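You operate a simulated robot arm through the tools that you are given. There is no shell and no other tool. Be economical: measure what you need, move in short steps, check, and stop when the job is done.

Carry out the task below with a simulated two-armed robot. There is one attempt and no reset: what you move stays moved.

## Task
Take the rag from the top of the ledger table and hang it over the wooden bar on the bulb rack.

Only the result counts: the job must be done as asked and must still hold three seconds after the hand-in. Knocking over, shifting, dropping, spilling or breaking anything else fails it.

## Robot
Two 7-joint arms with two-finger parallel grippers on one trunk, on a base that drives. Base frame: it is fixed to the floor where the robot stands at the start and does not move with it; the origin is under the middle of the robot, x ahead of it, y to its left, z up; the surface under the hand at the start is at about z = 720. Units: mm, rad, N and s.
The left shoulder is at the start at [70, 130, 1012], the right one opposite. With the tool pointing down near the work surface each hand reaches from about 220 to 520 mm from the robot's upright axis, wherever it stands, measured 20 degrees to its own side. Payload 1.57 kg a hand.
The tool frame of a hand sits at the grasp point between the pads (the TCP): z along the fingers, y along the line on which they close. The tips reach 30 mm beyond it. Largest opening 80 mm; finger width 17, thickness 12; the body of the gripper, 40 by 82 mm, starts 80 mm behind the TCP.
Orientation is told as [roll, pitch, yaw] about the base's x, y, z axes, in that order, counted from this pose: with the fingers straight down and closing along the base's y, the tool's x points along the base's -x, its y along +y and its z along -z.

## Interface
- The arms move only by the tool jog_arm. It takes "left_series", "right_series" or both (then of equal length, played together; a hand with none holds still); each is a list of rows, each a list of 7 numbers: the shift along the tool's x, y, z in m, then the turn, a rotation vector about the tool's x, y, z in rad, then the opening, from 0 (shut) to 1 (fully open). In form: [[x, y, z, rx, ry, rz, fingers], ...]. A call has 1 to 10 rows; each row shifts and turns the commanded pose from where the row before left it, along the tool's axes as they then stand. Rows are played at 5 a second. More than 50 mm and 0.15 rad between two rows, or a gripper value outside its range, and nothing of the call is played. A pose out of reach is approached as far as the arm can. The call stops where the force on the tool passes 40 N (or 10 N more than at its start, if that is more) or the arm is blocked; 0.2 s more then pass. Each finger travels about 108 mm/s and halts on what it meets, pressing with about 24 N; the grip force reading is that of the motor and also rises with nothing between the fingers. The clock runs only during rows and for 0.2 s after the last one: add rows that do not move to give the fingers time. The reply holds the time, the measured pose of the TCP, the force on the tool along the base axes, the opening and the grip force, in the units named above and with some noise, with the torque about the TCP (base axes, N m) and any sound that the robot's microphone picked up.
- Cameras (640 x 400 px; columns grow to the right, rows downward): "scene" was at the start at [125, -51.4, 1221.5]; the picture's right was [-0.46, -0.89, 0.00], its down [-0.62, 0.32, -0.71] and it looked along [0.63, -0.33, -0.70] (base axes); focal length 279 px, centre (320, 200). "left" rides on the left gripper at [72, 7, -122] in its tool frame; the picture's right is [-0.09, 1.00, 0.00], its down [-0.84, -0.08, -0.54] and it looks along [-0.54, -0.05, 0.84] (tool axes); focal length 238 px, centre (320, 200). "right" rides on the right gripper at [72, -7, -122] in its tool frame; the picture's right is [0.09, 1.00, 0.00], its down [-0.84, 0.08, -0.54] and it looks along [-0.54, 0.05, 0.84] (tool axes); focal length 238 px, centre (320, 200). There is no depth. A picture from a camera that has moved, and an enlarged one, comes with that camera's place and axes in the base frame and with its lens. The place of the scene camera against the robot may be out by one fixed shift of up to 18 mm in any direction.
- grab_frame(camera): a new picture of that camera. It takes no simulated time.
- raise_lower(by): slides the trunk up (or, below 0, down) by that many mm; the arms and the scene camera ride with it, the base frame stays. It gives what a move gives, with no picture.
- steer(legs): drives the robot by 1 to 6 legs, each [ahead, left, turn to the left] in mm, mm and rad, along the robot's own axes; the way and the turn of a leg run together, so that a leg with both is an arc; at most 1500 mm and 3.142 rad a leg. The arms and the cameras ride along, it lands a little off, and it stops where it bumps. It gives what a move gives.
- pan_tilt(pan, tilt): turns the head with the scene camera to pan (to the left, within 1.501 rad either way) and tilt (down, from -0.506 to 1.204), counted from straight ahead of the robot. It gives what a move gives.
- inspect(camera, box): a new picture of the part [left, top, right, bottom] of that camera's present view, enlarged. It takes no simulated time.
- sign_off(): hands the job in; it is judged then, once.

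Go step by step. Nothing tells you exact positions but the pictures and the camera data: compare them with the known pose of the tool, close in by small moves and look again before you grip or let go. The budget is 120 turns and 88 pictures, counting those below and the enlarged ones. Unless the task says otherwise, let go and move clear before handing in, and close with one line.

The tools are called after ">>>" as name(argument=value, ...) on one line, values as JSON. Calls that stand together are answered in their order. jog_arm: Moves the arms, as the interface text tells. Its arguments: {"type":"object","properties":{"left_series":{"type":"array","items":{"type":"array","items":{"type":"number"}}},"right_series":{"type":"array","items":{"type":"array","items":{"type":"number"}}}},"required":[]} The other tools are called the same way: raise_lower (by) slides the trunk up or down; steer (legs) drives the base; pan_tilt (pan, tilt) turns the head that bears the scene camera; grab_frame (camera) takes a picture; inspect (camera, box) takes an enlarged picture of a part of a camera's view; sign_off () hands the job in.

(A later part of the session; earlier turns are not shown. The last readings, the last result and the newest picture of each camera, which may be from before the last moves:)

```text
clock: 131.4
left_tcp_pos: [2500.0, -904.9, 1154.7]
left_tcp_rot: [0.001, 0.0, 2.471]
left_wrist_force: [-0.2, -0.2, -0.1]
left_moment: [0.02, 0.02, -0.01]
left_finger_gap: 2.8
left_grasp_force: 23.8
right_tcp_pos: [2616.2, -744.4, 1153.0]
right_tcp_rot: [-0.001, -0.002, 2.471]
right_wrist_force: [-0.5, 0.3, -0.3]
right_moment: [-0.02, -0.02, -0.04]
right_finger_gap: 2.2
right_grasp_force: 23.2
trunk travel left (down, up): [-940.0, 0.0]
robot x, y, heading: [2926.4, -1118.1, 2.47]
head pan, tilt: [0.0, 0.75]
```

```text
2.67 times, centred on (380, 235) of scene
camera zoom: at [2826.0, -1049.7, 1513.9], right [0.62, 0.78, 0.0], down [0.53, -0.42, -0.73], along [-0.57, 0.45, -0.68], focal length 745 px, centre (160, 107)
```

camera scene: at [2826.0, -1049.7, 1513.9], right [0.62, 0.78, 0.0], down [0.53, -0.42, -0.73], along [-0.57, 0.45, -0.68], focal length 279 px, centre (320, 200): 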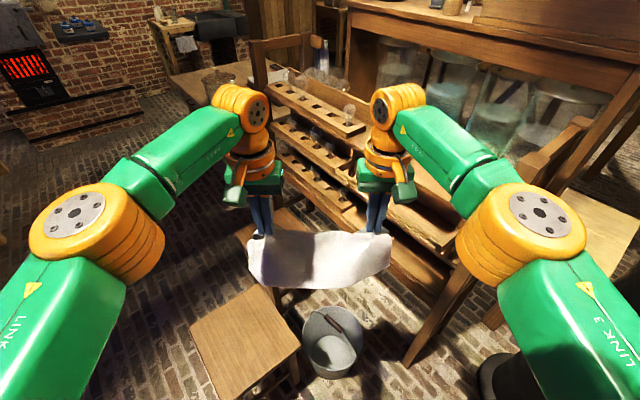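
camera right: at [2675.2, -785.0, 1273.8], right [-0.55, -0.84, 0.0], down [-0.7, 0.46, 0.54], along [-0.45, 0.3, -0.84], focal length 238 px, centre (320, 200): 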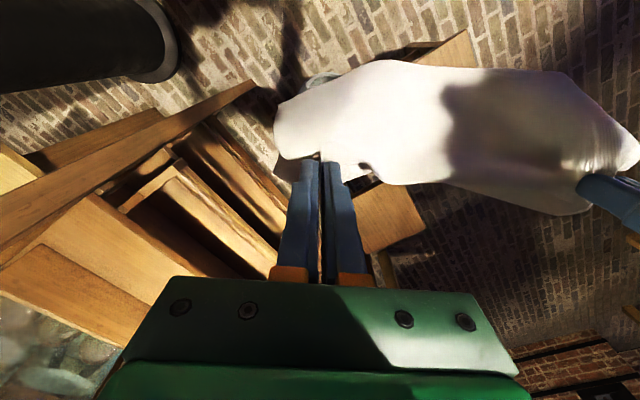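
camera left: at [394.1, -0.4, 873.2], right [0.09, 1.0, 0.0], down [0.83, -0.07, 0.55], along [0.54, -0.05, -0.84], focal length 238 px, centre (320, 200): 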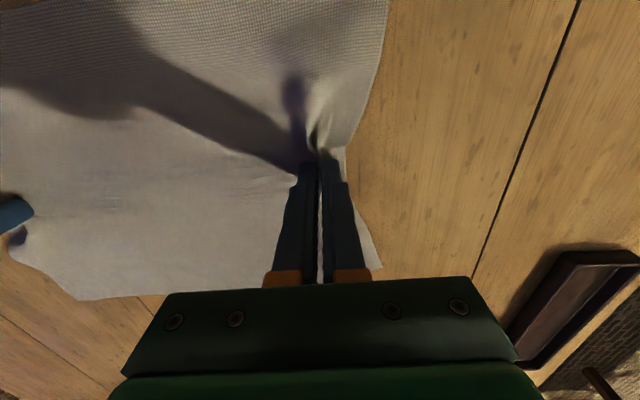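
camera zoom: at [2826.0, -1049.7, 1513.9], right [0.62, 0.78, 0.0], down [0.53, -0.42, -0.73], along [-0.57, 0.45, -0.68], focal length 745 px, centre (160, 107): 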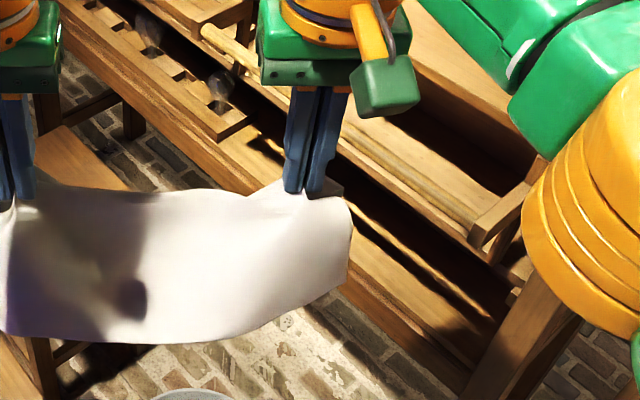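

The bar at x≈2510 lies at y≈−495, z≈915, with about 57 mm clear to the shelf front. The right elbow must clear the rack post, so I'll measure its height by a second tilt.

>>> pan_tilt(pan=-0.3, tilt=1.15)

>>> grab_frame(camera="scene")

>>> pan_tilt(pan=-0.6, tilt=0.3)

>>> grab_frame(camera="scene")

```text
clock: 132.3
left_tcp_pos: [2499.9, -904.1, 1152.6]
left_tcp_rot: [0.001, -0.001, 2.471]
left_wrist_force: [-0.9, 0.2, -0.3]
left_moment: [0.02, -0.01, -0.02]
left_finger_gap: 2.8
left_grasp_force: 23.4
right_tcp_pos: [2616.2, -744.9, 1153.5]
right_tcp_rot: [-0.001, 0.002, 2.471]
right_wrist_force: [0.3, 0.1, -0.6]
right_moment: [0.01, 0.0, -0.03]
right_finger_gap: 1.8
right_grasp_force: 23.6
trunk travel left (down, up): [-940.0, 0.0]
robot x, y, heading: [2931.2, -1116.0, 2.474]
head pan, tilt: [-0.3, 1.15]
```

```text
52 pictures are left
camera scene: at [2856.8, -1050.9, 1484.9], right [0.82, 0.57, 0.0], down [0.52, -0.75, -0.41], along [-0.23, 0.34, -0.91], focal length 279 px, centre (320, 200)
```

scene: 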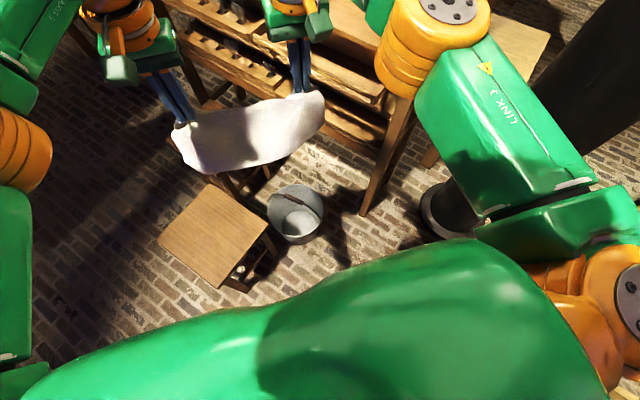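

```text
clock: 133.4
left_tcp_pos: [2500.2, -904.1, 1155.8]
left_tcp_rot: [0.001, 0.003, 2.47]
left_wrist_force: [-0.1, 0.9, -0.4]
left_moment: [0.01, -0.02, -0.04]
left_finger_gap: 3.0
left_grasp_force: 24.0
right_tcp_pos: [2615.3, -744.6, 1153.0]
right_tcp_rot: [0.0, 0.0, 2.472]
right_wrist_force: [-0.3, -0.3, -0.4]
right_moment: [0.02, 0.01, -0.02]
right_finger_gap: 2.4
right_grasp_force: 23.4
trunk travel left (down, up): [-940.0, 0.0]
robot x, y, heading: [2928.8, -1117.0, 2.47]
head pan, tilt: [-0.6, 0.3]
```

```text
51 pictures are left
camera scene: at [2863.0, -1011.1, 1554.0], right [0.96, 0.3, 0.0], down [0.09, -0.28, -0.95], along [-0.28, 0.91, -0.3], focal length 279 px, centre (320, 200)
```

scene: 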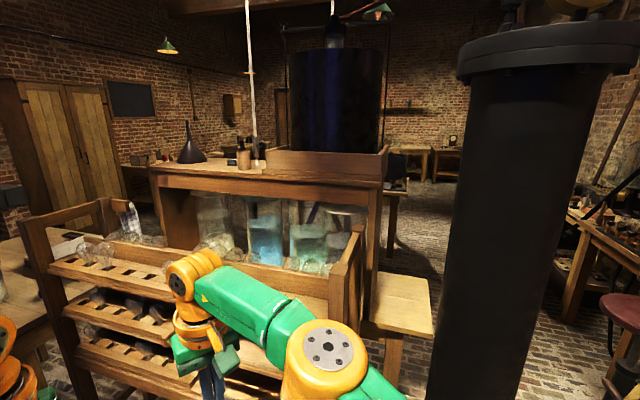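

The elbow sits high (about z 1360 top, little sideways), so it clears the rack. In free space, I'll now bring the hands closer together and turn them so they straddle a line along the bar.

>>> jog_arm(right_series=[[0.003, 0.01, 0, 0, 0, 0, 0], [0.003, 0.01, 0, 0, 0, 0, 0], [0.003, 0.01, 0, 0, 0, 0, 0], [0.004, 0.01, 0, 0, 0, 0, 0], [0, 0, 0, 0, 0, -0.146, 0], [0, 0, 0, 0, 0, -0.146, 0], [0, 0, 0, 0, 0, -0.146, 0], [0, 0, 0, 0, 0, -0.146, 0], [0, 0, 0, 0, 0, -0.146, 0]], left_series=[[0.022, -0.015, 0, 0, 0, 0, 0], [0.022, -0.015, 0, 0, 0, 0, 0], [0.023, -0.016, 0, 0, 0, 0, 0], [0.023, -0.016, 0, 0, 0, 0, 0], [0, 0, 0, 0, 0, -0.146, 0], [0, 0, 0, 0, 0, -0.146, 0], [0, 0, 0, 0, 0, -0.146, 0], [0, 0, 0, 0, 0, -0.146, 0], [0, 0, 0, 0, 0, -0.146, 0]])

>>> pan_tilt(pan=0.0, tilt=0.8)

>>> grab_frame(camera="scene")

```text
clock: 135.4
left_tcp_pos: [2608.8, -909.2, 1153.4]
left_tcp_rot: [0.002, -0.002, -3.079]
left_wrist_force: [0.6, 1.5, 0.3]
left_moment: [-0.05, -0.01, -0.05]
left_finger_gap: 2.9
left_grasp_force: 24.4
right_tcp_pos: [2639.9, -756.1, 1135.8]
right_tcp_rot: [0.001, -0.005, 3.074]
right_wrist_force: [-0.8, 0.5, -0.6]
right_moment: [-0.01, 0.0, -0.03]
right_finger_gap: 1.9
right_grasp_force: 23.9
right hand out of reach, approached as far as the arm can: row 8, 9
trunk travel left (down, up): [-940.0, 0.0]
robot x, y, heading: [2926.4, -1118.0, 2.476]
head pan, tilt: [-0.6, 0.3]
```

```text
clock: 136.4
left_tcp_pos: [2608.0, -911.7, 1154.5]
left_tcp_rot: [0.001, 0.001, -3.085]
left_wrist_force: [-0.1, 0.4, 0.3]
left_moment: [-0.02, 0.03, -0.06]
left_finger_gap: 2.8
left_grasp_force: 23.9
right_tcp_pos: [2637.9, -760.4, 1136.5]
right_tcp_rot: [-0.003, -0.004, 3.073]
right_wrist_force: [0.9, -0.8, -0.2]
right_moment: [0.01, -0.02, -0.01]
right_finger_gap: 2.1
right_grasp_force: 23.5
trunk travel left (down, up): [-940.0, 0.0]
robot x, y, heading: [2925.7, -1117.3, 2.472]
head pan, tilt: [0.0, 0.799]
```

```text
50 pictures are left
camera scene: at [2827.2, -1050.6, 1509.8], right [0.62, 0.78, 0.0], down [0.56, -0.45, -0.7], along [-0.55, 0.43, -0.72], focal length 279 px, centre (320, 200)
```

scene: 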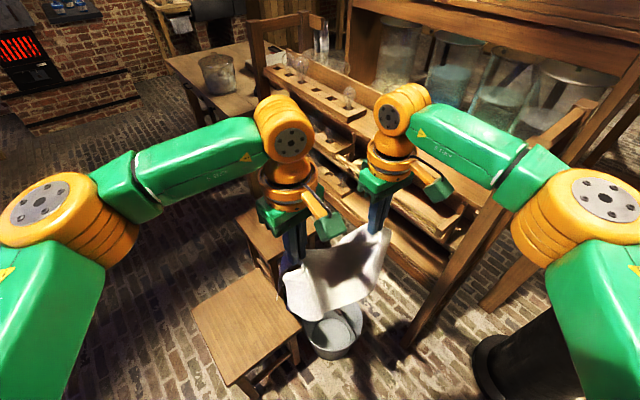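

The right wrist can't turn quite that far, so I'll turn the base a bit more and the hands back a bit to compensate.

>>> jog_arm(right_series=[[0, 0, 0, 0, 0, 0.13, 0], [0, 0, 0, 0, 0, 0, 0]], left_series=[[0, 0, 0, 0, 0, 0.13, 0], [0, 0, 0, 0, 0, 0, 0]])

>>> steer(legs=[[0, 0, 0.13]])

```text
clock: 137.1
left_tcp_pos: [2608.8, -912.3, 1153.6]
left_tcp_rot: [0.001, 0.0, 3.07]
left_wrist_force: [1.0, -0.7, 0.6]
left_moment: [0.0, -0.03, -0.01]
left_finger_gap: 2.8
left_grasp_force: 23.3
right_tcp_pos: [2638.0, -759.8, 1137.2]
right_tcp_rot: [0.0, -0.002, 2.972]
right_wrist_force: [-0.5, 0.0, 0.8]
right_moment: [0.0, 0.0, -0.02]
right_finger_gap: 2.0
right_grasp_force: 23.9
trunk travel left (down, up): [-940.0, 0.0]
robot x, y, heading: [2925.9, -1118.6, 2.473]
head pan, tilt: [0.0, 0.799]
```

```text
clock: 138.0
left_tcp_pos: [2586.2, -951.1, 1154.0]
left_tcp_rot: [0.001, -0.002, -3.084]
left_wrist_force: [0.3, -0.8, -1.0]
left_moment: [0.02, 0.05, -0.03]
left_finger_gap: 2.9
left_grasp_force: 23.8
right_tcp_pos: [2596.4, -797.9, 1136.9]
right_tcp_rot: [0.002, -0.003, 3.099]
right_wrist_force: [0.0, 0.8, -0.2]
right_moment: [-0.01, 0.0, 0.01]
right_finger_gap: 2.1
right_grasp_force: 23.4
trunk travel left (down, up): [-940.0, 0.0]
robot x, y, heading: [2925.2, -1114.3, 2.596]
head pan, tilt: [0.0, 0.799]
```

Now I'll fine-adjust both hands so they line up across the bar direction about 127 mm apart.

>>> jog_arm(right_series=[[0.001, -0.009, -0.009, 0, 0, -0.05, 0], [0.001, -0.009, -0.008, 0, 0, -0.05, 0]], left_series=[[0.012, -0.021, 0, 0, 0, 0, 0], [0.011, -0.021, 0, 0, 0, 0, 0]])

>>> grab_frame(camera="right")

>>> grab_frame(camera="left")

```text
clock: 138.6
left_tcp_pos: [2605.3, -907.3, 1154.1]
left_tcp_rot: [0.002, 0.0, -3.084]
left_wrist_force: [-0.6, 0.0, -0.5]
left_moment: [-0.01, 0.02, -0.02]
left_finger_gap: 3.0
left_grasp_force: 23.6
right_tcp_pos: [2596.7, -788.7, 1145.4]
right_tcp_rot: [0.002, -0.005, -3.132]
right_wrist_force: [0.8, 0.1, 0.1]
right_moment: [-0.03, 0.04, -0.02]
right_finger_gap: 2.1
right_grasp_force: 23.6
right hand out of reach, approached as far as the arm can: row 2
trunk travel left (down, up): [-940.0, 0.0]
robot x, y, heading: [2928.9, -1115.4, 2.6]
head pan, tilt: [0.0, 0.799]
```

```text
49 pictures are left
camera right: at [2668.3, -780.4, 1266.4], right [0.1, -0.99, 0.0], down [-0.83, -0.08, 0.55], along [-0.54, -0.06, -0.84], focal length 238 px, centre (320, 200)
```

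right: 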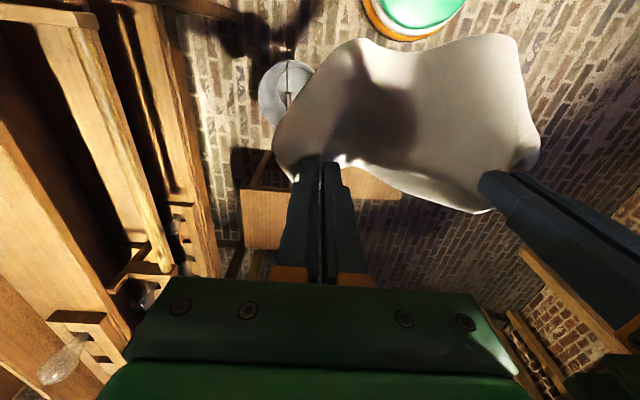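

```text
48 pictures are left
camera left: at [2677.4, -910.3, 1275.9], right [-0.04, -1.0, 0.0], down [-0.84, 0.03, 0.54], along [-0.54, 0.02, -0.84], focal length 238 px, centre (320, 200)
```

left: 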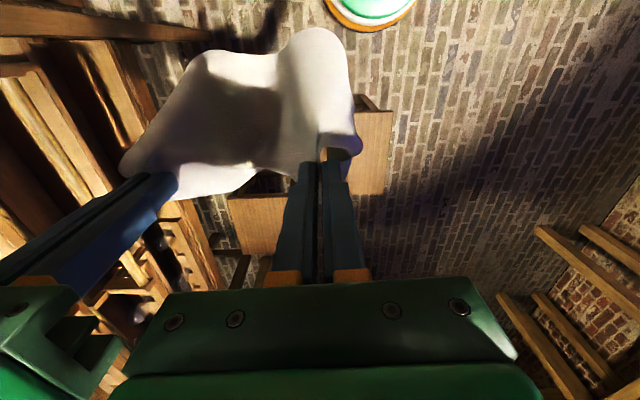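

The right camera shows the bar clearly (y≈−497 all along). I'll drive most of the way and check.

>>> steer(legs=[[200, -190, 0]])

>>> grab_frame(camera="right")

>>> grab_frame(camera="scene")

```text
clock: 140.6
left_tcp_pos: [2536.1, -649.1, 1154.1]
left_tcp_rot: [-0.004, -0.001, -3.083]
left_wrist_force: [0.2, -0.9, 0.0]
left_moment: [0.04, -0.01, 0.0]
left_finger_gap: 3.0
left_grasp_force: 23.8
right_tcp_pos: [2527.6, -528.5, 1147.1]
right_tcp_rot: [-0.003, -0.004, -3.132]
right_wrist_force: [0.1, -0.1, -0.2]
right_moment: [0.03, 0.05, -0.05]
right_finger_gap: 2.0
right_grasp_force: 23.8
trunk travel left (down, up): [-940.0, 0.0]
robot x, y, heading: [2860.1, -853.7, 2.596]
head pan, tilt: [0.0, 0.799]
```

```text
47 pictures are left
camera right: at [2598.6, -521.6, 1267.8], right [0.1, -0.99, 0.0], down [-0.83, -0.09, 0.54], along [-0.54, -0.05, -0.84], focal length 238 px, centre (320, 200)
```

right: 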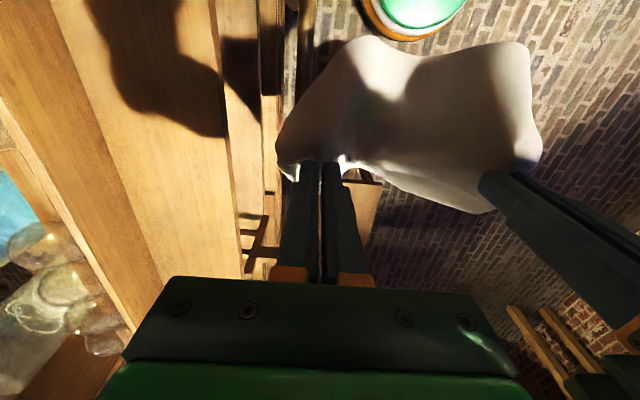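

```text
46 pictures are left
camera scene: at [2749.7, -803.1, 1510.0], right [0.52, 0.86, 0.0], down [0.61, -0.37, -0.7], along [-0.6, 0.36, -0.72], focal length 279 px, centre (320, 200)
```

scene: 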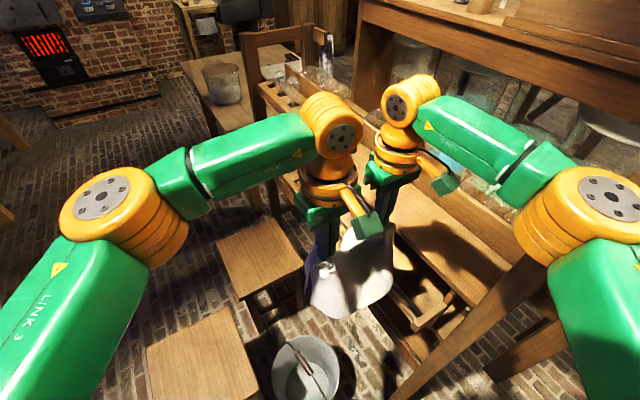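

Almost there and clear of the bucket. One last short leg to straddle the bar.

>>> steer(legs=[[56, -57, 0]])

>>> grab_frame(camera="right")

>>> grab_frame(camera="left")

```text
clock: 141.6
left_tcp_pos: [2518.2, -577.0, 1155.3]
left_tcp_rot: [-0.006, -0.001, -3.085]
left_wrist_force: [0.0, 0.4, -0.3]
left_moment: [0.08, 0.01, -0.05]
left_finger_gap: 3.0
left_grasp_force: 24.3
right_tcp_pos: [2509.8, -457.1, 1148.7]
right_tcp_rot: [-0.009, -0.002, -3.132]
right_wrist_force: [0.5, -0.6, 0.5]
right_moment: [0.06, -0.01, -0.03]
right_finger_gap: 1.9
right_grasp_force: 23.7
trunk travel left (down, up): [-940.0, 0.0]
robot x, y, heading: [2838.9, -772.8, 2.6]
head pan, tilt: [0.0, 0.799]
```

```text
45 pictures are left
camera right: at [2580.9, -450.9, 1269.8], right [0.1, -0.99, -0.01], down [-0.83, -0.09, 0.54], along [-0.54, -0.05, -0.84], focal length 238 px, centre (320, 200)
```

right: 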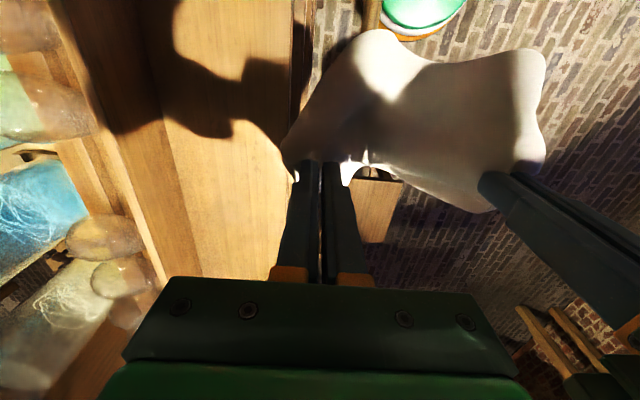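

```text
44 pictures are left
camera left: at [2589.8, -580.8, 1278.1], right [-0.04, -1.0, -0.01], down [-0.84, 0.03, 0.54], along [-0.54, 0.03, -0.84], focal length 238 px, centre (320, 200)
```

left: 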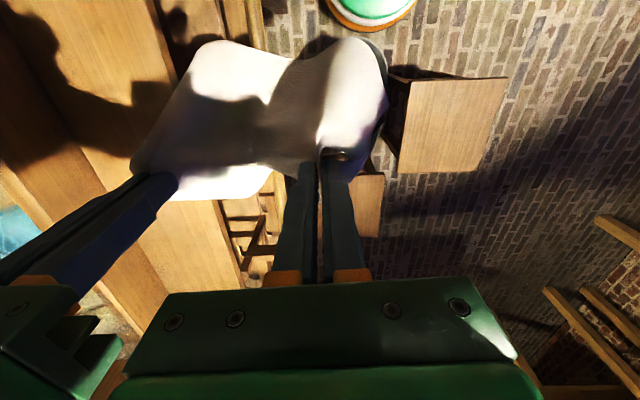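

I'm straddling the bar. I'll centre the hands about the bar line and lower with the trunk in stages, checking.

>>> jog_arm(right_series=[[0, -0.003, 0, 0, 0, 0, 0], [0, -0.002, 0, 0, 0, 0, 0]], left_series=[[0, -0.009, 0, 0, 0, 0, 0], [0, -0.008, 0, 0, 0, 0, 0]])

>>> raise_lower(by=-90)

>>> grab_frame(camera="scene")

>>> grab_frame(camera="left")

```text
clock: 142.2
left_tcp_pos: [2515.5, -553.6, 1154.3]
left_tcp_rot: [-0.001, 0.0, -3.082]
left_wrist_force: [0.4, 0.0, 0.9]
left_moment: [0.0, 0.02, 0.0]
left_finger_gap: 3.1
left_grasp_force: 23.2
right_tcp_pos: [2508.2, -448.0, 1147.4]
right_tcp_rot: [-0.001, -0.004, -3.134]
right_wrist_force: [0.0, -0.3, -0.5]
right_moment: [0.02, 0.02, 0.0]
right_finger_gap: 2.2
right_grasp_force: 23.8
trunk travel left (down, up): [-940.0, 0.0]
robot x, y, heading: [2841.1, -775.8, 2.603]
head pan, tilt: [0.0, 0.799]
```

```text
clock: 143.5
left_tcp_pos: [2514.0, -552.9, 1064.8]
left_tcp_rot: [0.0, 0.001, -3.084]
left_wrist_force: [-0.2, 0.2, 0.0]
left_moment: [0.03, -0.01, -0.05]
left_finger_gap: 3.0
left_grasp_force: 23.8
right_tcp_pos: [2506.5, -446.9, 1059.5]
right_tcp_rot: [-0.004, -0.006, -3.134]
right_wrist_force: [0.2, -0.1, 0.3]
right_moment: [0.01, -0.02, -0.02]
right_finger_gap: 2.0
right_grasp_force: 24.0
trunk travel left (down, up): [-850.0, 90.0]
robot x, y, heading: [2840.4, -772.8, 2.603]
head pan, tilt: [0.0, 0.799]
```

```text
43 pictures are left
camera scene: at [2729.3, -722.7, 1421.7], right [0.52, 0.86, 0.0], down [0.61, -0.37, -0.7], along [-0.6, 0.36, -0.72], focal length 279 px, centre (320, 200)
```

scene: 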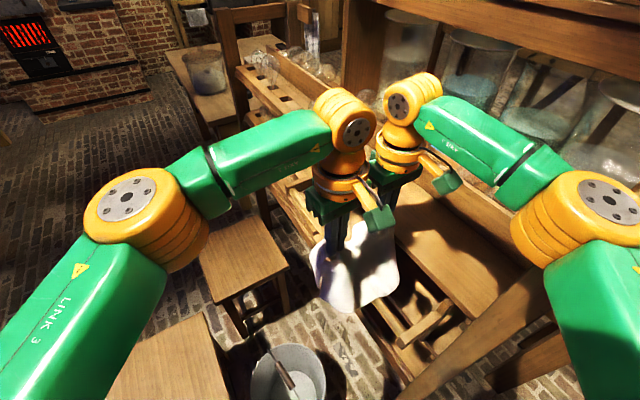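

```text
42 pictures are left
camera left: at [2586.1, -554.5, 1187.6], right [-0.04, -1.0, 0.0], down [-0.84, 0.03, 0.54], along [-0.54, 0.02, -0.84], focal length 238 px, centre (320, 200)
```

left: 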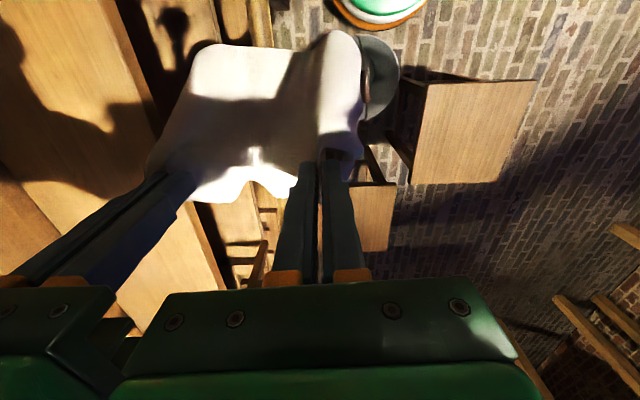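

>>> inspect(camera="scene", box=[290, 170, 490, 350])

>>> grab_frame(camera="right")

```text
2.22 times, centred on (390, 260) of scene
camera zoom: at [2729.3, -722.7, 1421.7], right [0.52, 0.86, 0.0], down [0.61, -0.37, -0.7], along [-0.6, 0.36, -0.72], focal length 621 px, centre (164, 67)
```

zoom: 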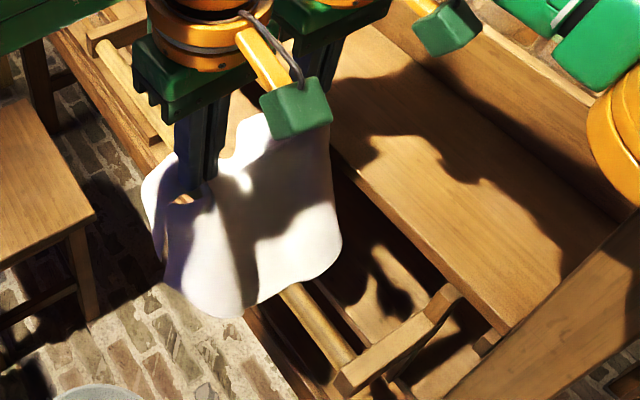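

```text
40 pictures are left
camera right: at [2578.5, -439.1, 1179.8], right [0.1, -0.99, 0.0], down [-0.83, -0.09, 0.55], along [-0.54, -0.05, -0.84], focal length 238 px, centre (320, 200)
```

right: 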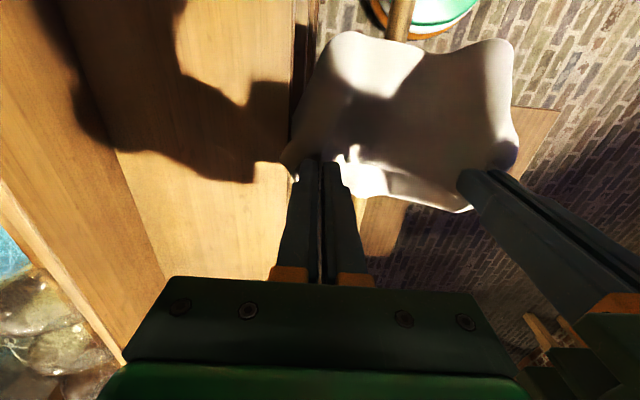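

The bar passes under the cloth right between the two hands. I'll shift the right hand slightly away from the shelf edge and lower further.

>>> jog_arm(right_series=[[0, 0.005, 0, 0, 0, 0, 0]], left_series=[[0, 0.004, 0, 0, 0, 0, 0]])

>>> raise_lower(by=-60)

>>> grab_frame(camera="right")

>>> grab_frame(camera="scene")

```text
clock: 143.9
left_tcp_pos: [2514.0, -555.7, 1065.3]
left_tcp_rot: [0.0, -0.001, -3.087]
left_wrist_force: [0.1, 0.9, 0.0]
left_moment: [-0.03, -0.03, -0.04]
left_finger_gap: 2.9
left_grasp_force: 23.8
right_tcp_pos: [2506.8, -450.3, 1060.5]
right_tcp_rot: [-0.006, -0.008, -3.133]
right_wrist_force: [-0.6, 0.3, 0.5]
right_moment: [0.0, -0.03, 0.01]
right_finger_gap: 2.2
right_grasp_force: 23.8
trunk travel left (down, up): [-850.0, 90.0]
robot x, y, heading: [2839.9, -778.1, 2.601]
head pan, tilt: [0.0, 0.799]
```

```text
clock: 144.9
left_tcp_pos: [2516.2, -586.5, 1009.4]
left_tcp_rot: [-0.031, -0.001, -3.082]
left_wrist_force: [0.3, -0.8, 0.2]
left_moment: [0.02, 0.01, -0.04]
left_finger_gap: 2.7
left_grasp_force: 24.1
right_tcp_pos: [2509.6, -481.8, 1003.5]
right_tcp_rot: [-0.031, -0.005, -3.13]
right_wrist_force: [-0.3, 1.0, 0.2]
right_moment: [0.0, -0.01, -0.05]
right_finger_gap: 2.3
right_grasp_force: 23.5
trunk travel left (down, up): [-790.0, 150.0]
robot x, y, heading: [2838.7, -777.5, 2.599]
head pan, tilt: [0.0, 0.799]
```

```text
39 pictures are left
camera right: at [2581.2, -478.2, 1124.9], right [0.1, -0.99, -0.03], down [-0.83, -0.1, 0.54], along [-0.54, -0.03, -0.84], focal length 238 px, centre (320, 200)
```

right: 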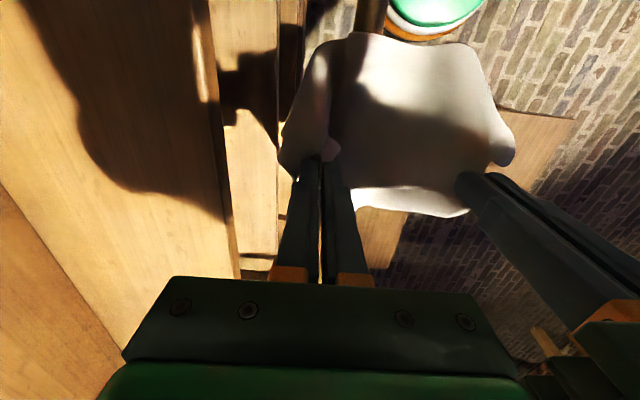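

```text
38 pictures are left
camera scene: at [2733.7, -763.8, 1360.2], right [0.52, 0.86, 0.03], down [0.61, -0.35, -0.71], along [-0.6, 0.38, -0.7], focal length 279 px, centre (320, 200)
```

scene: 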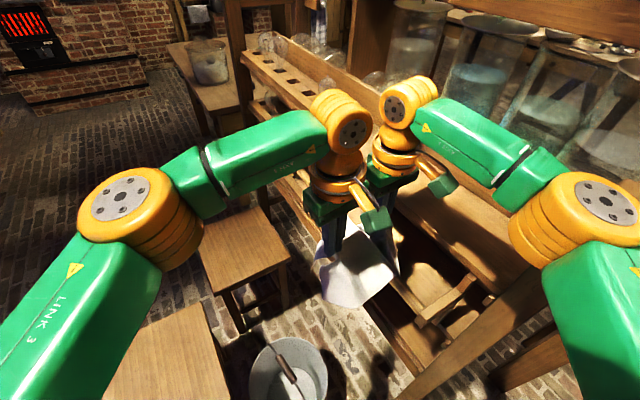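

The robot is leaning: the right elbow seems to be resting on the rack post. I'll raise the trunk back right away and check.

>>> raise_lower(by=90)

>>> pan_tilt(pan=-0.7, tilt=0.8)

>>> grab_frame(camera="scene")

```text
clock: 146.1
left_tcp_pos: [2513.9, -563.8, 1095.4]
left_tcp_rot: [-0.007, 0.0, -3.085]
left_wrist_force: [0.5, -0.4, 0.4]
left_moment: [0.04, 0.01, 0.0]
left_finger_gap: 2.9
left_grasp_force: 24.3
right_tcp_pos: [2507.4, -458.5, 1089.7]
right_tcp_rot: [-0.009, -0.003, -3.133]
right_wrist_force: [0.7, -0.6, -0.5]
right_moment: [0.0, -0.04, -0.01]
right_finger_gap: 2.3
right_grasp_force: 23.9
trunk travel left (down, up): [-880.0, 60.0]
robot x, y, heading: [2840.4, -775.2, 2.596]
head pan, tilt: [0.0, 0.799]
```

```text
clock: 147.2
left_tcp_pos: [2515.3, -555.6, 1094.1]
left_tcp_rot: [0.001, 0.0, -3.084]
left_wrist_force: [0.2, -0.1, 0.1]
left_moment: [0.02, -0.01, -0.03]
left_finger_gap: 2.9
left_grasp_force: 24.2
right_tcp_pos: [2507.1, -451.3, 1085.4]
right_tcp_rot: [-0.002, -0.004, -3.132]
right_wrist_force: [0.9, -0.5, 0.4]
right_moment: [-0.04, 0.0, -0.02]
right_finger_gap: 2.2
right_grasp_force: 23.8
trunk travel left (down, up): [-880.0, 60.0]
robot x, y, heading: [2835.8, -776.2, 2.596]
head pan, tilt: [-0.7, 0.799]
```

```text
37 pictures are left
camera scene: at [2772.7, -688.1, 1449.7], right [0.95, 0.32, 0.0], down [0.23, -0.68, -0.7], along [-0.22, 0.66, -0.72], focal length 279 px, centre (320, 200)
```

scene: 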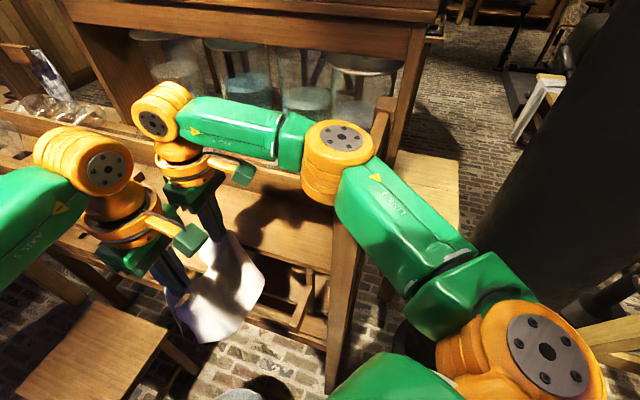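

Level again; the elbow was catching the rack's end post. I'll raise, back the robot 40 mm away from the rack and reach further with the arms instead, which pulls the elbow clear.

>>> raise_lower(by=60)

>>> steer(legs=[[-21, 34, 0]])

>>> jog_arm(right_series=[[0, -0.01, 0, 0, 0, 0, 0], [0, -0.01, 0, 0, 0, 0, 0], [0, -0.01, 0, 0, 0, 0, 0], [0, -0.01, 0, 0, 0, 0, 0]], left_series=[[0, -0.01, 0, 0, 0, 0, 0], [0, -0.01, 0, 0, 0, 0, 0], [0, -0.01, 0, 0, 0, 0, 0], [0, -0.01, 0, 0, 0, 0, 0]])

>>> grab_frame(camera="scene")

```text
clock: 148.2
left_tcp_pos: [2513.6, -556.5, 1153.8]
left_tcp_rot: [0.001, 0.001, -3.084]
left_wrist_force: [0.6, 0.1, 0.3]
left_moment: [0.01, -0.03, -0.05]
left_finger_gap: 3.0
left_grasp_force: 24.0
right_tcp_pos: [2507.1, -451.4, 1145.6]
right_tcp_rot: [0.0, -0.004, -3.133]
right_wrist_force: [0.5, 0.5, 0.0]
right_moment: [-0.01, 0.02, -0.04]
right_finger_gap: 1.9
right_grasp_force: 23.7
trunk travel left (down, up): [-940.0, 0.0]
robot x, y, heading: [2836.2, -778.5, 2.599]
head pan, tilt: [-0.7, 0.799]
```

```text
clock: 149.1
left_tcp_pos: [2515.1, -589.1, 1150.7]
left_tcp_rot: [0.008, 0.001, -3.085]
left_wrist_force: [0.3, 0.2, 0.4]
left_moment: [-0.05, 0.02, -0.04]
left_finger_gap: 2.7
left_grasp_force: 23.9
right_tcp_pos: [2507.7, -483.0, 1142.9]
right_tcp_rot: [0.006, -0.002, -3.136]
right_wrist_force: [0.0, 1.0, -1.0]
right_moment: [-0.05, -0.02, -0.02]
right_finger_gap: 2.1
right_grasp_force: 23.7
trunk travel left (down, up): [-940.0, 0.0]
robot x, y, heading: [2837.3, -814.6, 2.599]
head pan, tilt: [-0.7, 0.799]
```

```text
clock: 149.9
left_tcp_pos: [2514.0, -567.8, 1153.2]
left_tcp_rot: [0.01, 0.001, -3.091]
left_wrist_force: [2.9, -7.0, 0.1]
left_moment: [0.81, 0.31, -0.27]
left_finger_gap: 2.9
left_grasp_force: 23.7
right_tcp_pos: [2509.1, -484.0, 1144.9]
right_tcp_rot: [-0.009, -0.005, 3.136]
right_wrist_force: [-1.9, 6.3, 0.8]
right_moment: [-0.79, -0.31, 0.0]
right_finger_gap: 2.2
right_grasp_force: 23.8
right hand out of reach, approached as far as the arm can: row 1, 2, 3
trunk travel left (down, up): [-940.0, 0.0]
robot x, y, heading: [2843.9, -816.5, 2.603]
head pan, tilt: [-0.7, 0.799]
stopped in row 3 (right hand): the force on the tool passed its limit at 58 N (the readings are from after the stop); the commanded pose is now the measured one
```

```text
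36 pictures are left
camera scene: at [2773.8, -725.1, 1509.6], right [0.95, 0.32, 0.0], down [0.23, -0.68, -0.7], along [-0.22, 0.66, -0.72], focal length 279 px, centre (320, 200)
```

scene: 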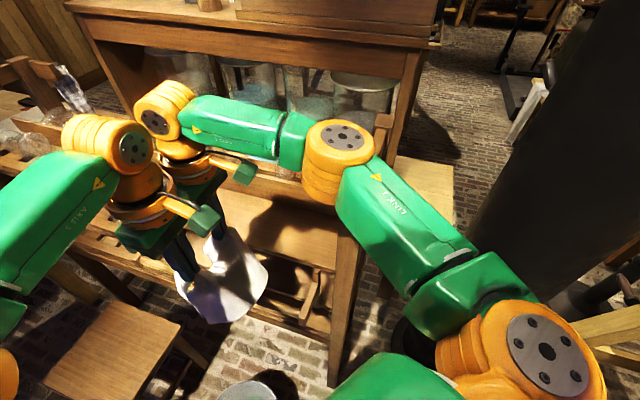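

The hands touched each other because the right wrist is at its turn limit. I'll separate them and turn the base 0.1 rad left to give the right wrist room.

>>> jog_arm(left_series=[[0, 0.012, 0, 0, 0, 0, 0], [0, 0.012, 0, 0, 0, 0, 0]])

>>> steer(legs=[[0, 0, 0.1]])

```text
clock: 150.5
left_tcp_pos: [2514.8, -593.9, 1152.8]
left_tcp_rot: [0.007, 0.003, -3.09]
left_wrist_force: [-0.3, 0.5, 0.2]
left_moment: [0.03, 0.0, -0.01]
left_finger_gap: 3.0
left_grasp_force: 23.9
right_tcp_pos: [2508.3, -486.0, 1145.0]
right_tcp_rot: [-0.006, -0.004, 3.138]
right_wrist_force: [0.5, -0.4, -0.2]
right_moment: [0.01, -0.01, -0.02]
right_finger_gap: 2.1
right_grasp_force: 23.9
trunk travel left (down, up): [-940.0, 0.0]
robot x, y, heading: [2838.6, -818.7, 2.594]
head pan, tilt: [-0.7, 0.799]
```

```text
clock: 151.4
left_tcp_pos: [2496.3, -625.0, 1153.5]
left_tcp_rot: [0.008, 0.0, -2.989]
left_wrist_force: [0.3, -1.0, -0.7]
left_moment: [-0.03, 0.01, -0.03]
left_finger_gap: 2.9
left_grasp_force: 24.2
right_tcp_pos: [2479.1, -518.7, 1145.1]
right_tcp_rot: [-0.005, -0.006, -3.044]
right_wrist_force: [0.8, -1.0, -0.2]
right_moment: [-0.03, 0.03, -0.02]
right_finger_gap: 2.1
right_grasp_force: 23.4
trunk travel left (down, up): [-940.0, 0.0]
robot x, y, heading: [2841.2, -818.4, 2.701]
head pan, tilt: [-0.7, 0.799]
```

Now I'll turn the hands back a little and move both back over the bar line.

>>> jog_arm(right_series=[[0, 0, 0, 0, 0, 0.13, 0], [0.01, -0.017, 0, 0, 0, 0, 0], [0.01, -0.017, 0, 0, 0, 0, 0], [0.009, -0.017, 0, 0, 0, 0, 0], [0, -0.016, 0, 0, 0, 0, 0]], left_series=[[0, 0, 0, 0, 0, 0.145, 0], [0.006, -0.012, 0, 0, 0, 0, 0], [0.006, -0.014, 0, 0, 0, 0, 0], [0.006, -0.014, 0, 0, 0, 0, 0], [0, -0.014, 0, 0, 0, 0, 0]])

>>> grab_frame(camera="scene")

```text
clock: 152.6
left_tcp_pos: [2514.0, -581.5, 1151.5]
left_tcp_rot: [0.005, 0.001, -3.135]
left_wrist_force: [0.7, 0.1, 0.8]
left_moment: [-0.02, -0.01, -0.01]
left_finger_gap: 2.8
left_grasp_force: 23.5
left hand out of reach, approached as far as the arm can: row 5
right_tcp_pos: [2509.4, -454.1, 1144.7]
right_tcp_rot: [-0.007, -0.006, 3.107]
right_wrist_force: [0.0, 0.0, -0.5]
right_moment: [-0.02, -0.01, 0.0]
right_finger_gap: 2.0
right_grasp_force: 23.9
trunk travel left (down, up): [-940.0, 0.0]
robot x, y, heading: [2842.5, -818.3, 2.699]
head pan, tilt: [-0.7, 0.799]
```

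```text
35 pictures are left
camera scene: at [2764.0, -734.4, 1509.7], right [0.91, 0.41, 0.0], down [0.3, -0.65, -0.7], along [-0.29, 0.63, -0.72], focal length 279 px, centre (320, 200)
```

scene: 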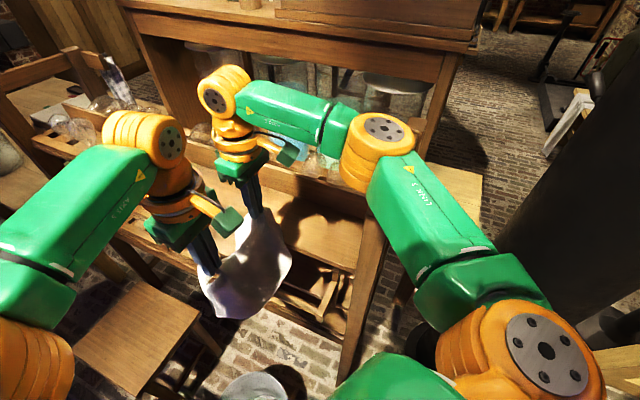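

The right hand fits now. To gain elbow clearance I'll reach the right hand 30 mm further (it's well above the shelf), then back the base off by the same amount.

>>> jog_arm(right_series=[[0, -0.01, 0, 0, 0, 0, 0], [0, -0.01, 0, 0, 0, 0, 0], [0, -0.01, 0, 0, 0, 0, 0], [0, -0.01, 0, 0, 0, 0, 0]])

```text
clock: 153.6
left_tcp_pos: [2513.1, -584.1, 1151.1]
left_tcp_rot: [0.005, 0.001, -3.134]
left_wrist_force: [-0.1, 0.1, -0.1]
left_moment: [0.02, -0.01, -0.01]
left_finger_gap: 2.8
left_grasp_force: 24.0
right_tcp_pos: [2508.3, -454.9, 1146.3]
right_tcp_rot: [-0.008, -0.005, 3.106]
right_wrist_force: [0.1, -0.4, 0.9]
right_moment: [0.0, -0.01, 0.01]
right_finger_gap: 1.9
right_grasp_force: 23.3
right hand out of reach, approached as far as the arm can: row 1, 2, 3, 4
trunk travel left (down, up): [-940.0, 0.0]
robot x, y, heading: [2840.6, -820.9, 2.697]
head pan, tilt: [-0.7, 0.799]
```

The limit is likely the wrist with the hand held high. I'll lower both hands with the arms instead, keeping the trunk (and elbow) high.

>>> jog_arm(right_series=[[0, 0, 0.015, 0, 0, 0, 0], [0, 0, 0.015, 0, 0, 0, 0], [0, 0, 0.015, 0, 0, 0, 0], [0, 0, 0.015, 0, 0, 0, 0]], left_series=[[0, 0, 0.015, 0, 0, 0, 0], [0, 0, 0.015, 0, 0, 0, 0], [0, 0, 0.015, 0, 0, 0, 0], [0, 0, 0.015, 0, 0, 0, 0]])

>>> grab_frame(camera="scene")

```text
clock: 154.6
left_tcp_pos: [2513.3, -583.9, 1092.6]
left_tcp_rot: [0.007, 0.002, -3.135]
left_wrist_force: [0.3, -0.2, -0.2]
left_moment: [0.03, 0.01, 0.0]
left_finger_gap: 2.8
left_grasp_force: 23.5
right_tcp_pos: [2508.5, -453.9, 1086.9]
right_tcp_rot: [-0.008, -0.005, 3.109]
right_wrist_force: [0.6, -0.2, -0.1]
right_moment: [0.0, 0.03, 0.01]
right_finger_gap: 2.0
right_grasp_force: 23.4
trunk travel left (down, up): [-940.0, 0.0]
robot x, y, heading: [2835.2, -817.7, 2.698]
head pan, tilt: [-0.7, 0.799]
```

```text
34 pictures are left
camera scene: at [2763.2, -734.9, 1509.7], right [0.91, 0.41, 0.0], down [0.3, -0.65, -0.7], along [-0.29, 0.63, -0.72], focal length 279 px, centre (320, 200)
```

scene: 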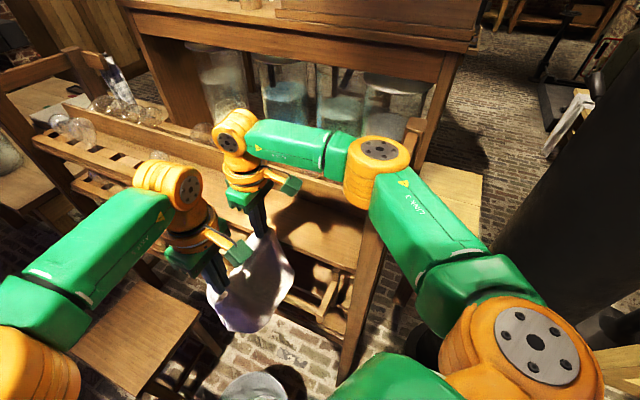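

Lowering by the arms keeps the elbow high. I'll continue down about 60 mm.

>>> jog_arm(right_series=[[0, 0, 0.015, 0, 0, 0, 0], [0, 0, 0.015, 0, 0, 0, 0], [0, 0, 0.015, 0, 0, 0, 0], [0, 0, 0.015, 0, 0, 0, 0]], left_series=[[0, 0, 0.015, 0, 0, 0, 0], [0, 0, 0.015, 0, 0, 0, 0], [0, 0, 0.015, 0, 0, 0, 0], [0, 0, 0.015, 0, 0, 0, 0]])

>>> grab_frame(camera="right")

>>> grab_frame(camera="scene")

```text
clock: 155.6
left_tcp_pos: [2512.8, -584.0, 1032.6]
left_tcp_rot: [0.007, 0.004, -3.133]
left_wrist_force: [0.0, -0.1, -1.1]
left_moment: [0.0, 0.01, -0.02]
left_finger_gap: 3.0
left_grasp_force: 24.0
right_tcp_pos: [2509.3, -453.8, 1027.2]
right_tcp_rot: [-0.008, -0.005, 3.107]
right_wrist_force: [0.8, -0.3, -0.6]
right_moment: [-0.01, -0.02, -0.02]
right_finger_gap: 1.6
right_grasp_force: 23.8
trunk travel left (down, up): [-940.0, 0.0]
robot x, y, heading: [2837.9, -818.7, 2.704]
head pan, tilt: [-0.7, 0.799]
```

```text
33 pictures are left
camera right: at [2580.7, -451.1, 1147.6], right [0.06, -1.0, -0.01], down [-0.84, -0.05, 0.55], along [-0.55, -0.02, -0.84], focal length 238 px, centre (320, 200)
```

right: 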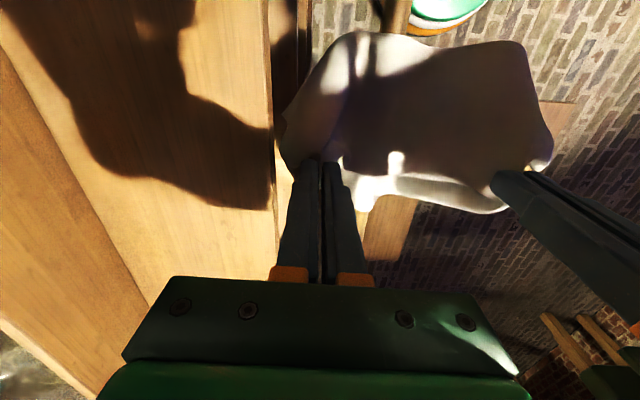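

```text
32 pictures are left
camera scene: at [2763.5, -735.0, 1509.7], right [0.91, 0.41, 0.0], down [0.3, -0.65, -0.7], along [-0.29, 0.63, -0.72], focal length 279 px, centre (320, 200)
```

scene: 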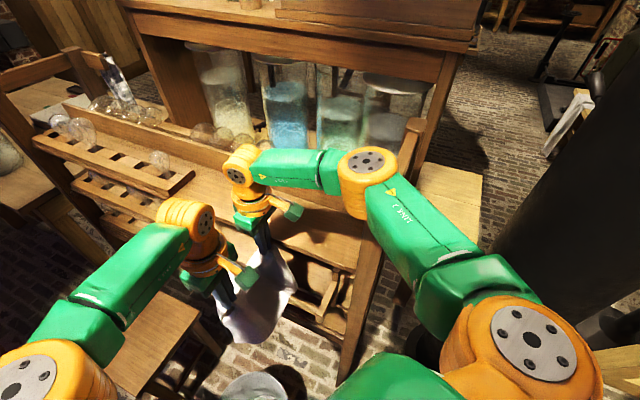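

Elbow is still clear. Continue lowering another 60 mm; the cloth should now be settling on the bar.

>>> jog_arm(right_series=[[0, 0, 0.015, 0, 0, 0, 0], [0, 0, 0.015, 0, 0, 0, 0], [0, 0, 0.015, 0, 0, 0, 0], [0, 0, 0.015, 0, 0, 0, 0]], left_series=[[0, 0, 0.015, 0, 0, 0, 0], [0, 0, 0.015, 0, 0, 0, 0], [0, 0, 0.015, 0, 0, 0, 0], [0, 0, 0.015, 0, 0, 0, 0]])

>>> grab_frame(camera="right")

>>> grab_frame(camera="scene")

```text
clock: 156.6
left_tcp_pos: [2516.0, -593.8, 973.8]
left_tcp_rot: [0.005, 0.003, -3.134]
left_wrist_force: [0.1, 0.4, -0.1]
left_moment: [0.02, 0.03, -0.04]
left_finger_gap: 3.0
left_grasp_force: 24.1
left hand out of reach, approached as far as the arm can: row 2, 3, 4
right_tcp_pos: [2509.7, -454.1, 1020.9]
right_tcp_rot: [-0.009, -0.007, 3.102]
right_wrist_force: [-0.3, -0.6, 0.3]
right_moment: [-0.04, 0.01, -0.02]
right_finger_gap: 2.1
right_grasp_force: 23.7
right hand out of reach, approached as far as the arm can: row 1, 2, 3, 4
trunk travel left (down, up): [-940.0, 0.0]
robot x, y, heading: [2840.2, -816.7, 2.701]
head pan, tilt: [-0.7, 0.799]
```

```text
31 pictures are left
camera right: at [2581.5, -451.2, 1140.4], right [0.05, -1.0, -0.01], down [-0.84, -0.05, 0.55], along [-0.55, -0.02, -0.84], focal length 238 px, centre (320, 200)
```

right: 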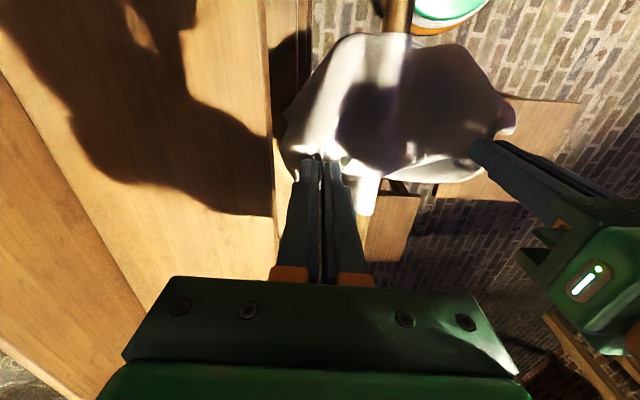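

```text
30 pictures are left
camera scene: at [2763.7, -735.2, 1509.8], right [0.91, 0.41, 0.0], down [0.3, -0.65, -0.7], along [-0.29, 0.63, -0.72], focal length 279 px, centre (320, 200)
```

scene: 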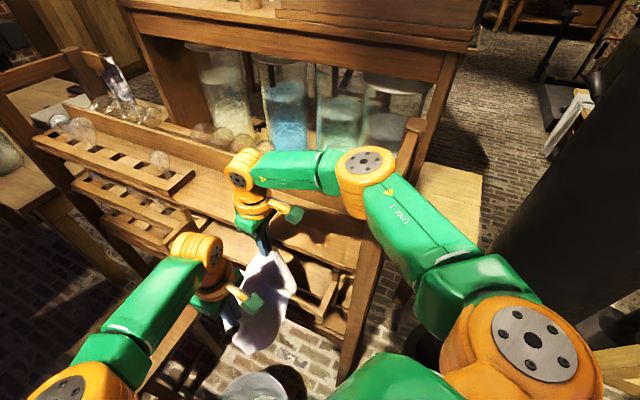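

The right arm is at its limit, so the trunk must do the rest. I'll back off 10 mm more for elbow margin and lower in small steps, watching for any lean.

>>> steer(legs=[[-4, 9, 0]])

>>> raise_lower(by=-40)

>>> pan_tilt(pan=-1.0, tilt=1.0)

>>> grab_frame(camera="scene")

```text
clock: 157.3
left_tcp_pos: [2516.0, -601.8, 975.3]
left_tcp_rot: [0.006, 0.001, -3.135]
left_wrist_force: [0.2, 0.8, -0.4]
left_moment: [0.01, 0.02, -0.05]
left_finger_gap: 3.2
left_grasp_force: 23.9
right_tcp_pos: [2510.3, -460.3, 1019.5]
right_tcp_rot: [-0.009, -0.006, 3.101]
right_wrist_force: [-0.4, 0.2, -0.5]
right_moment: [-0.02, 0.01, -0.01]
right_finger_gap: 2.0
right_grasp_force: 23.9
trunk travel left (down, up): [-940.0, 0.0]
robot x, y, heading: [2842.7, -827.7, 2.697]
head pan, tilt: [-0.7, 0.799]
```

```text
clock: 158.2
left_tcp_pos: [2517.0, -602.7, 934.1]
left_tcp_rot: [0.006, 0.001, -3.134]
left_wrist_force: [-0.1, 0.0, 0.0]
left_moment: [0.02, -0.04, -0.02]
left_finger_gap: 2.8
left_grasp_force: 23.5
right_tcp_pos: [2509.6, -463.3, 979.8]
right_tcp_rot: [-0.009, -0.007, 3.102]
right_wrist_force: [0.1, -0.1, -0.6]
right_moment: [-0.01, 0.02, 0.02]
right_finger_gap: 2.2
right_grasp_force: 23.8
trunk travel left (down, up): [-900.0, 40.0]
robot x, y, heading: [2835.0, -827.5, 2.698]
head pan, tilt: [-0.7, 0.799]
```

```text
clock: 159.0
left_tcp_pos: [2516.2, -604.4, 934.2]
left_tcp_rot: [0.006, 0.002, -3.134]
left_wrist_force: [0.4, -0.3, 0.5]
left_moment: [0.02, -0.02, -0.07]
left_finger_gap: 2.9
left_grasp_force: 24.4
right_tcp_pos: [2510.2, -463.7, 980.2]
right_tcp_rot: [-0.011, -0.007, 3.102]
right_wrist_force: [1.0, 0.5, -0.1]
right_moment: [0.03, 0.0, -0.03]
right_finger_gap: 2.1
right_grasp_force: 23.7
trunk travel left (down, up): [-900.0, 40.0]
robot x, y, heading: [2845.3, -829.3, 2.7]
head pan, tilt: [-1.0, 1.0]
```

```text
29 pictures are left
camera scene: at [2788.2, -749.5, 1454.7], right [0.99, 0.13, 0.0], down [0.11, -0.83, -0.54], along [-0.07, 0.54, -0.84], focal length 279 px, centre (320, 200)
```

scene: 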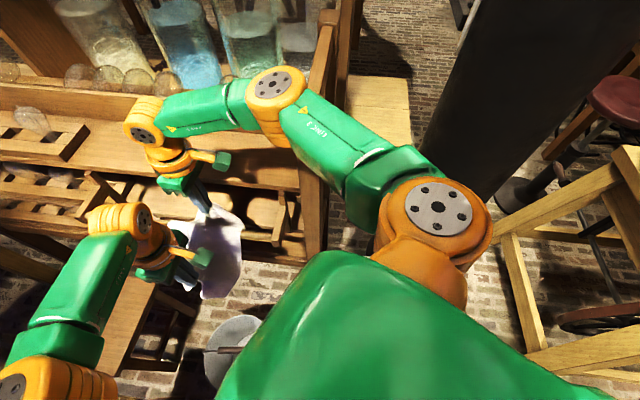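

No lean so far. Right tips are now about 25 mm above the bar on the inner side. I'll check with the wrist cameras how the cloth lies.

>>> grab_frame(camera="right")

>>> grab_frame(camera="left")

>>> inspect(camera="scene", box=[130, 120, 330, 320])

```text
28 pictures are left
camera right: at [2581.5, -461.1, 1100.5], right [0.05, -1.0, -0.01], down [-0.84, -0.05, 0.55], along [-0.55, -0.02, -0.84], focal length 238 px, centre (320, 200)
```

right: 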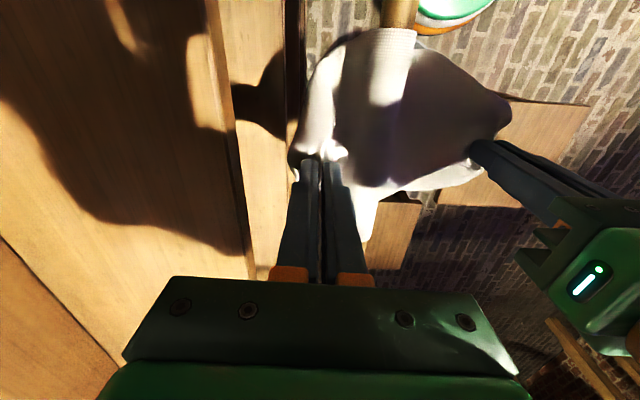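

```text
27 pictures are left
camera left: at [2587.4, -608.5, 1057.1], right [-0.09, -1.0, 0.01], down [-0.84, 0.07, 0.54], along [-0.54, 0.04, -0.84], focal length 238 px, centre (320, 200)
```

left: 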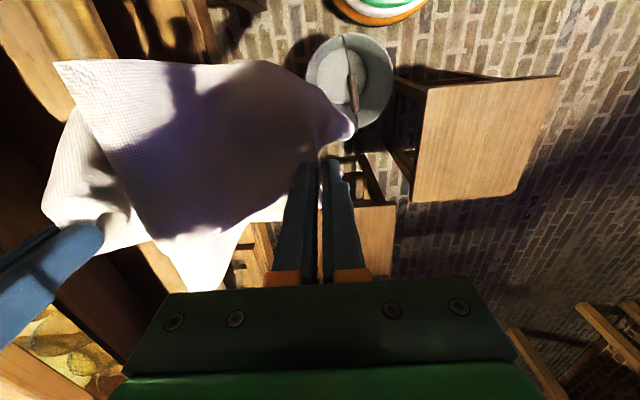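

```text
2.00 times, centred on (230, 220) of scene
camera zoom: at [2788.2, -749.5, 1454.7], right [0.99, 0.13, 0.0], down [0.11, -0.83, -0.54], along [-0.07, 0.54, -0.84], focal length 559 px, centre (500, 160)
```

zoom: 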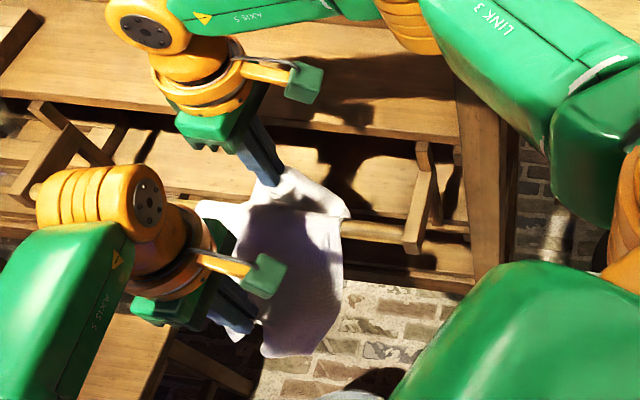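

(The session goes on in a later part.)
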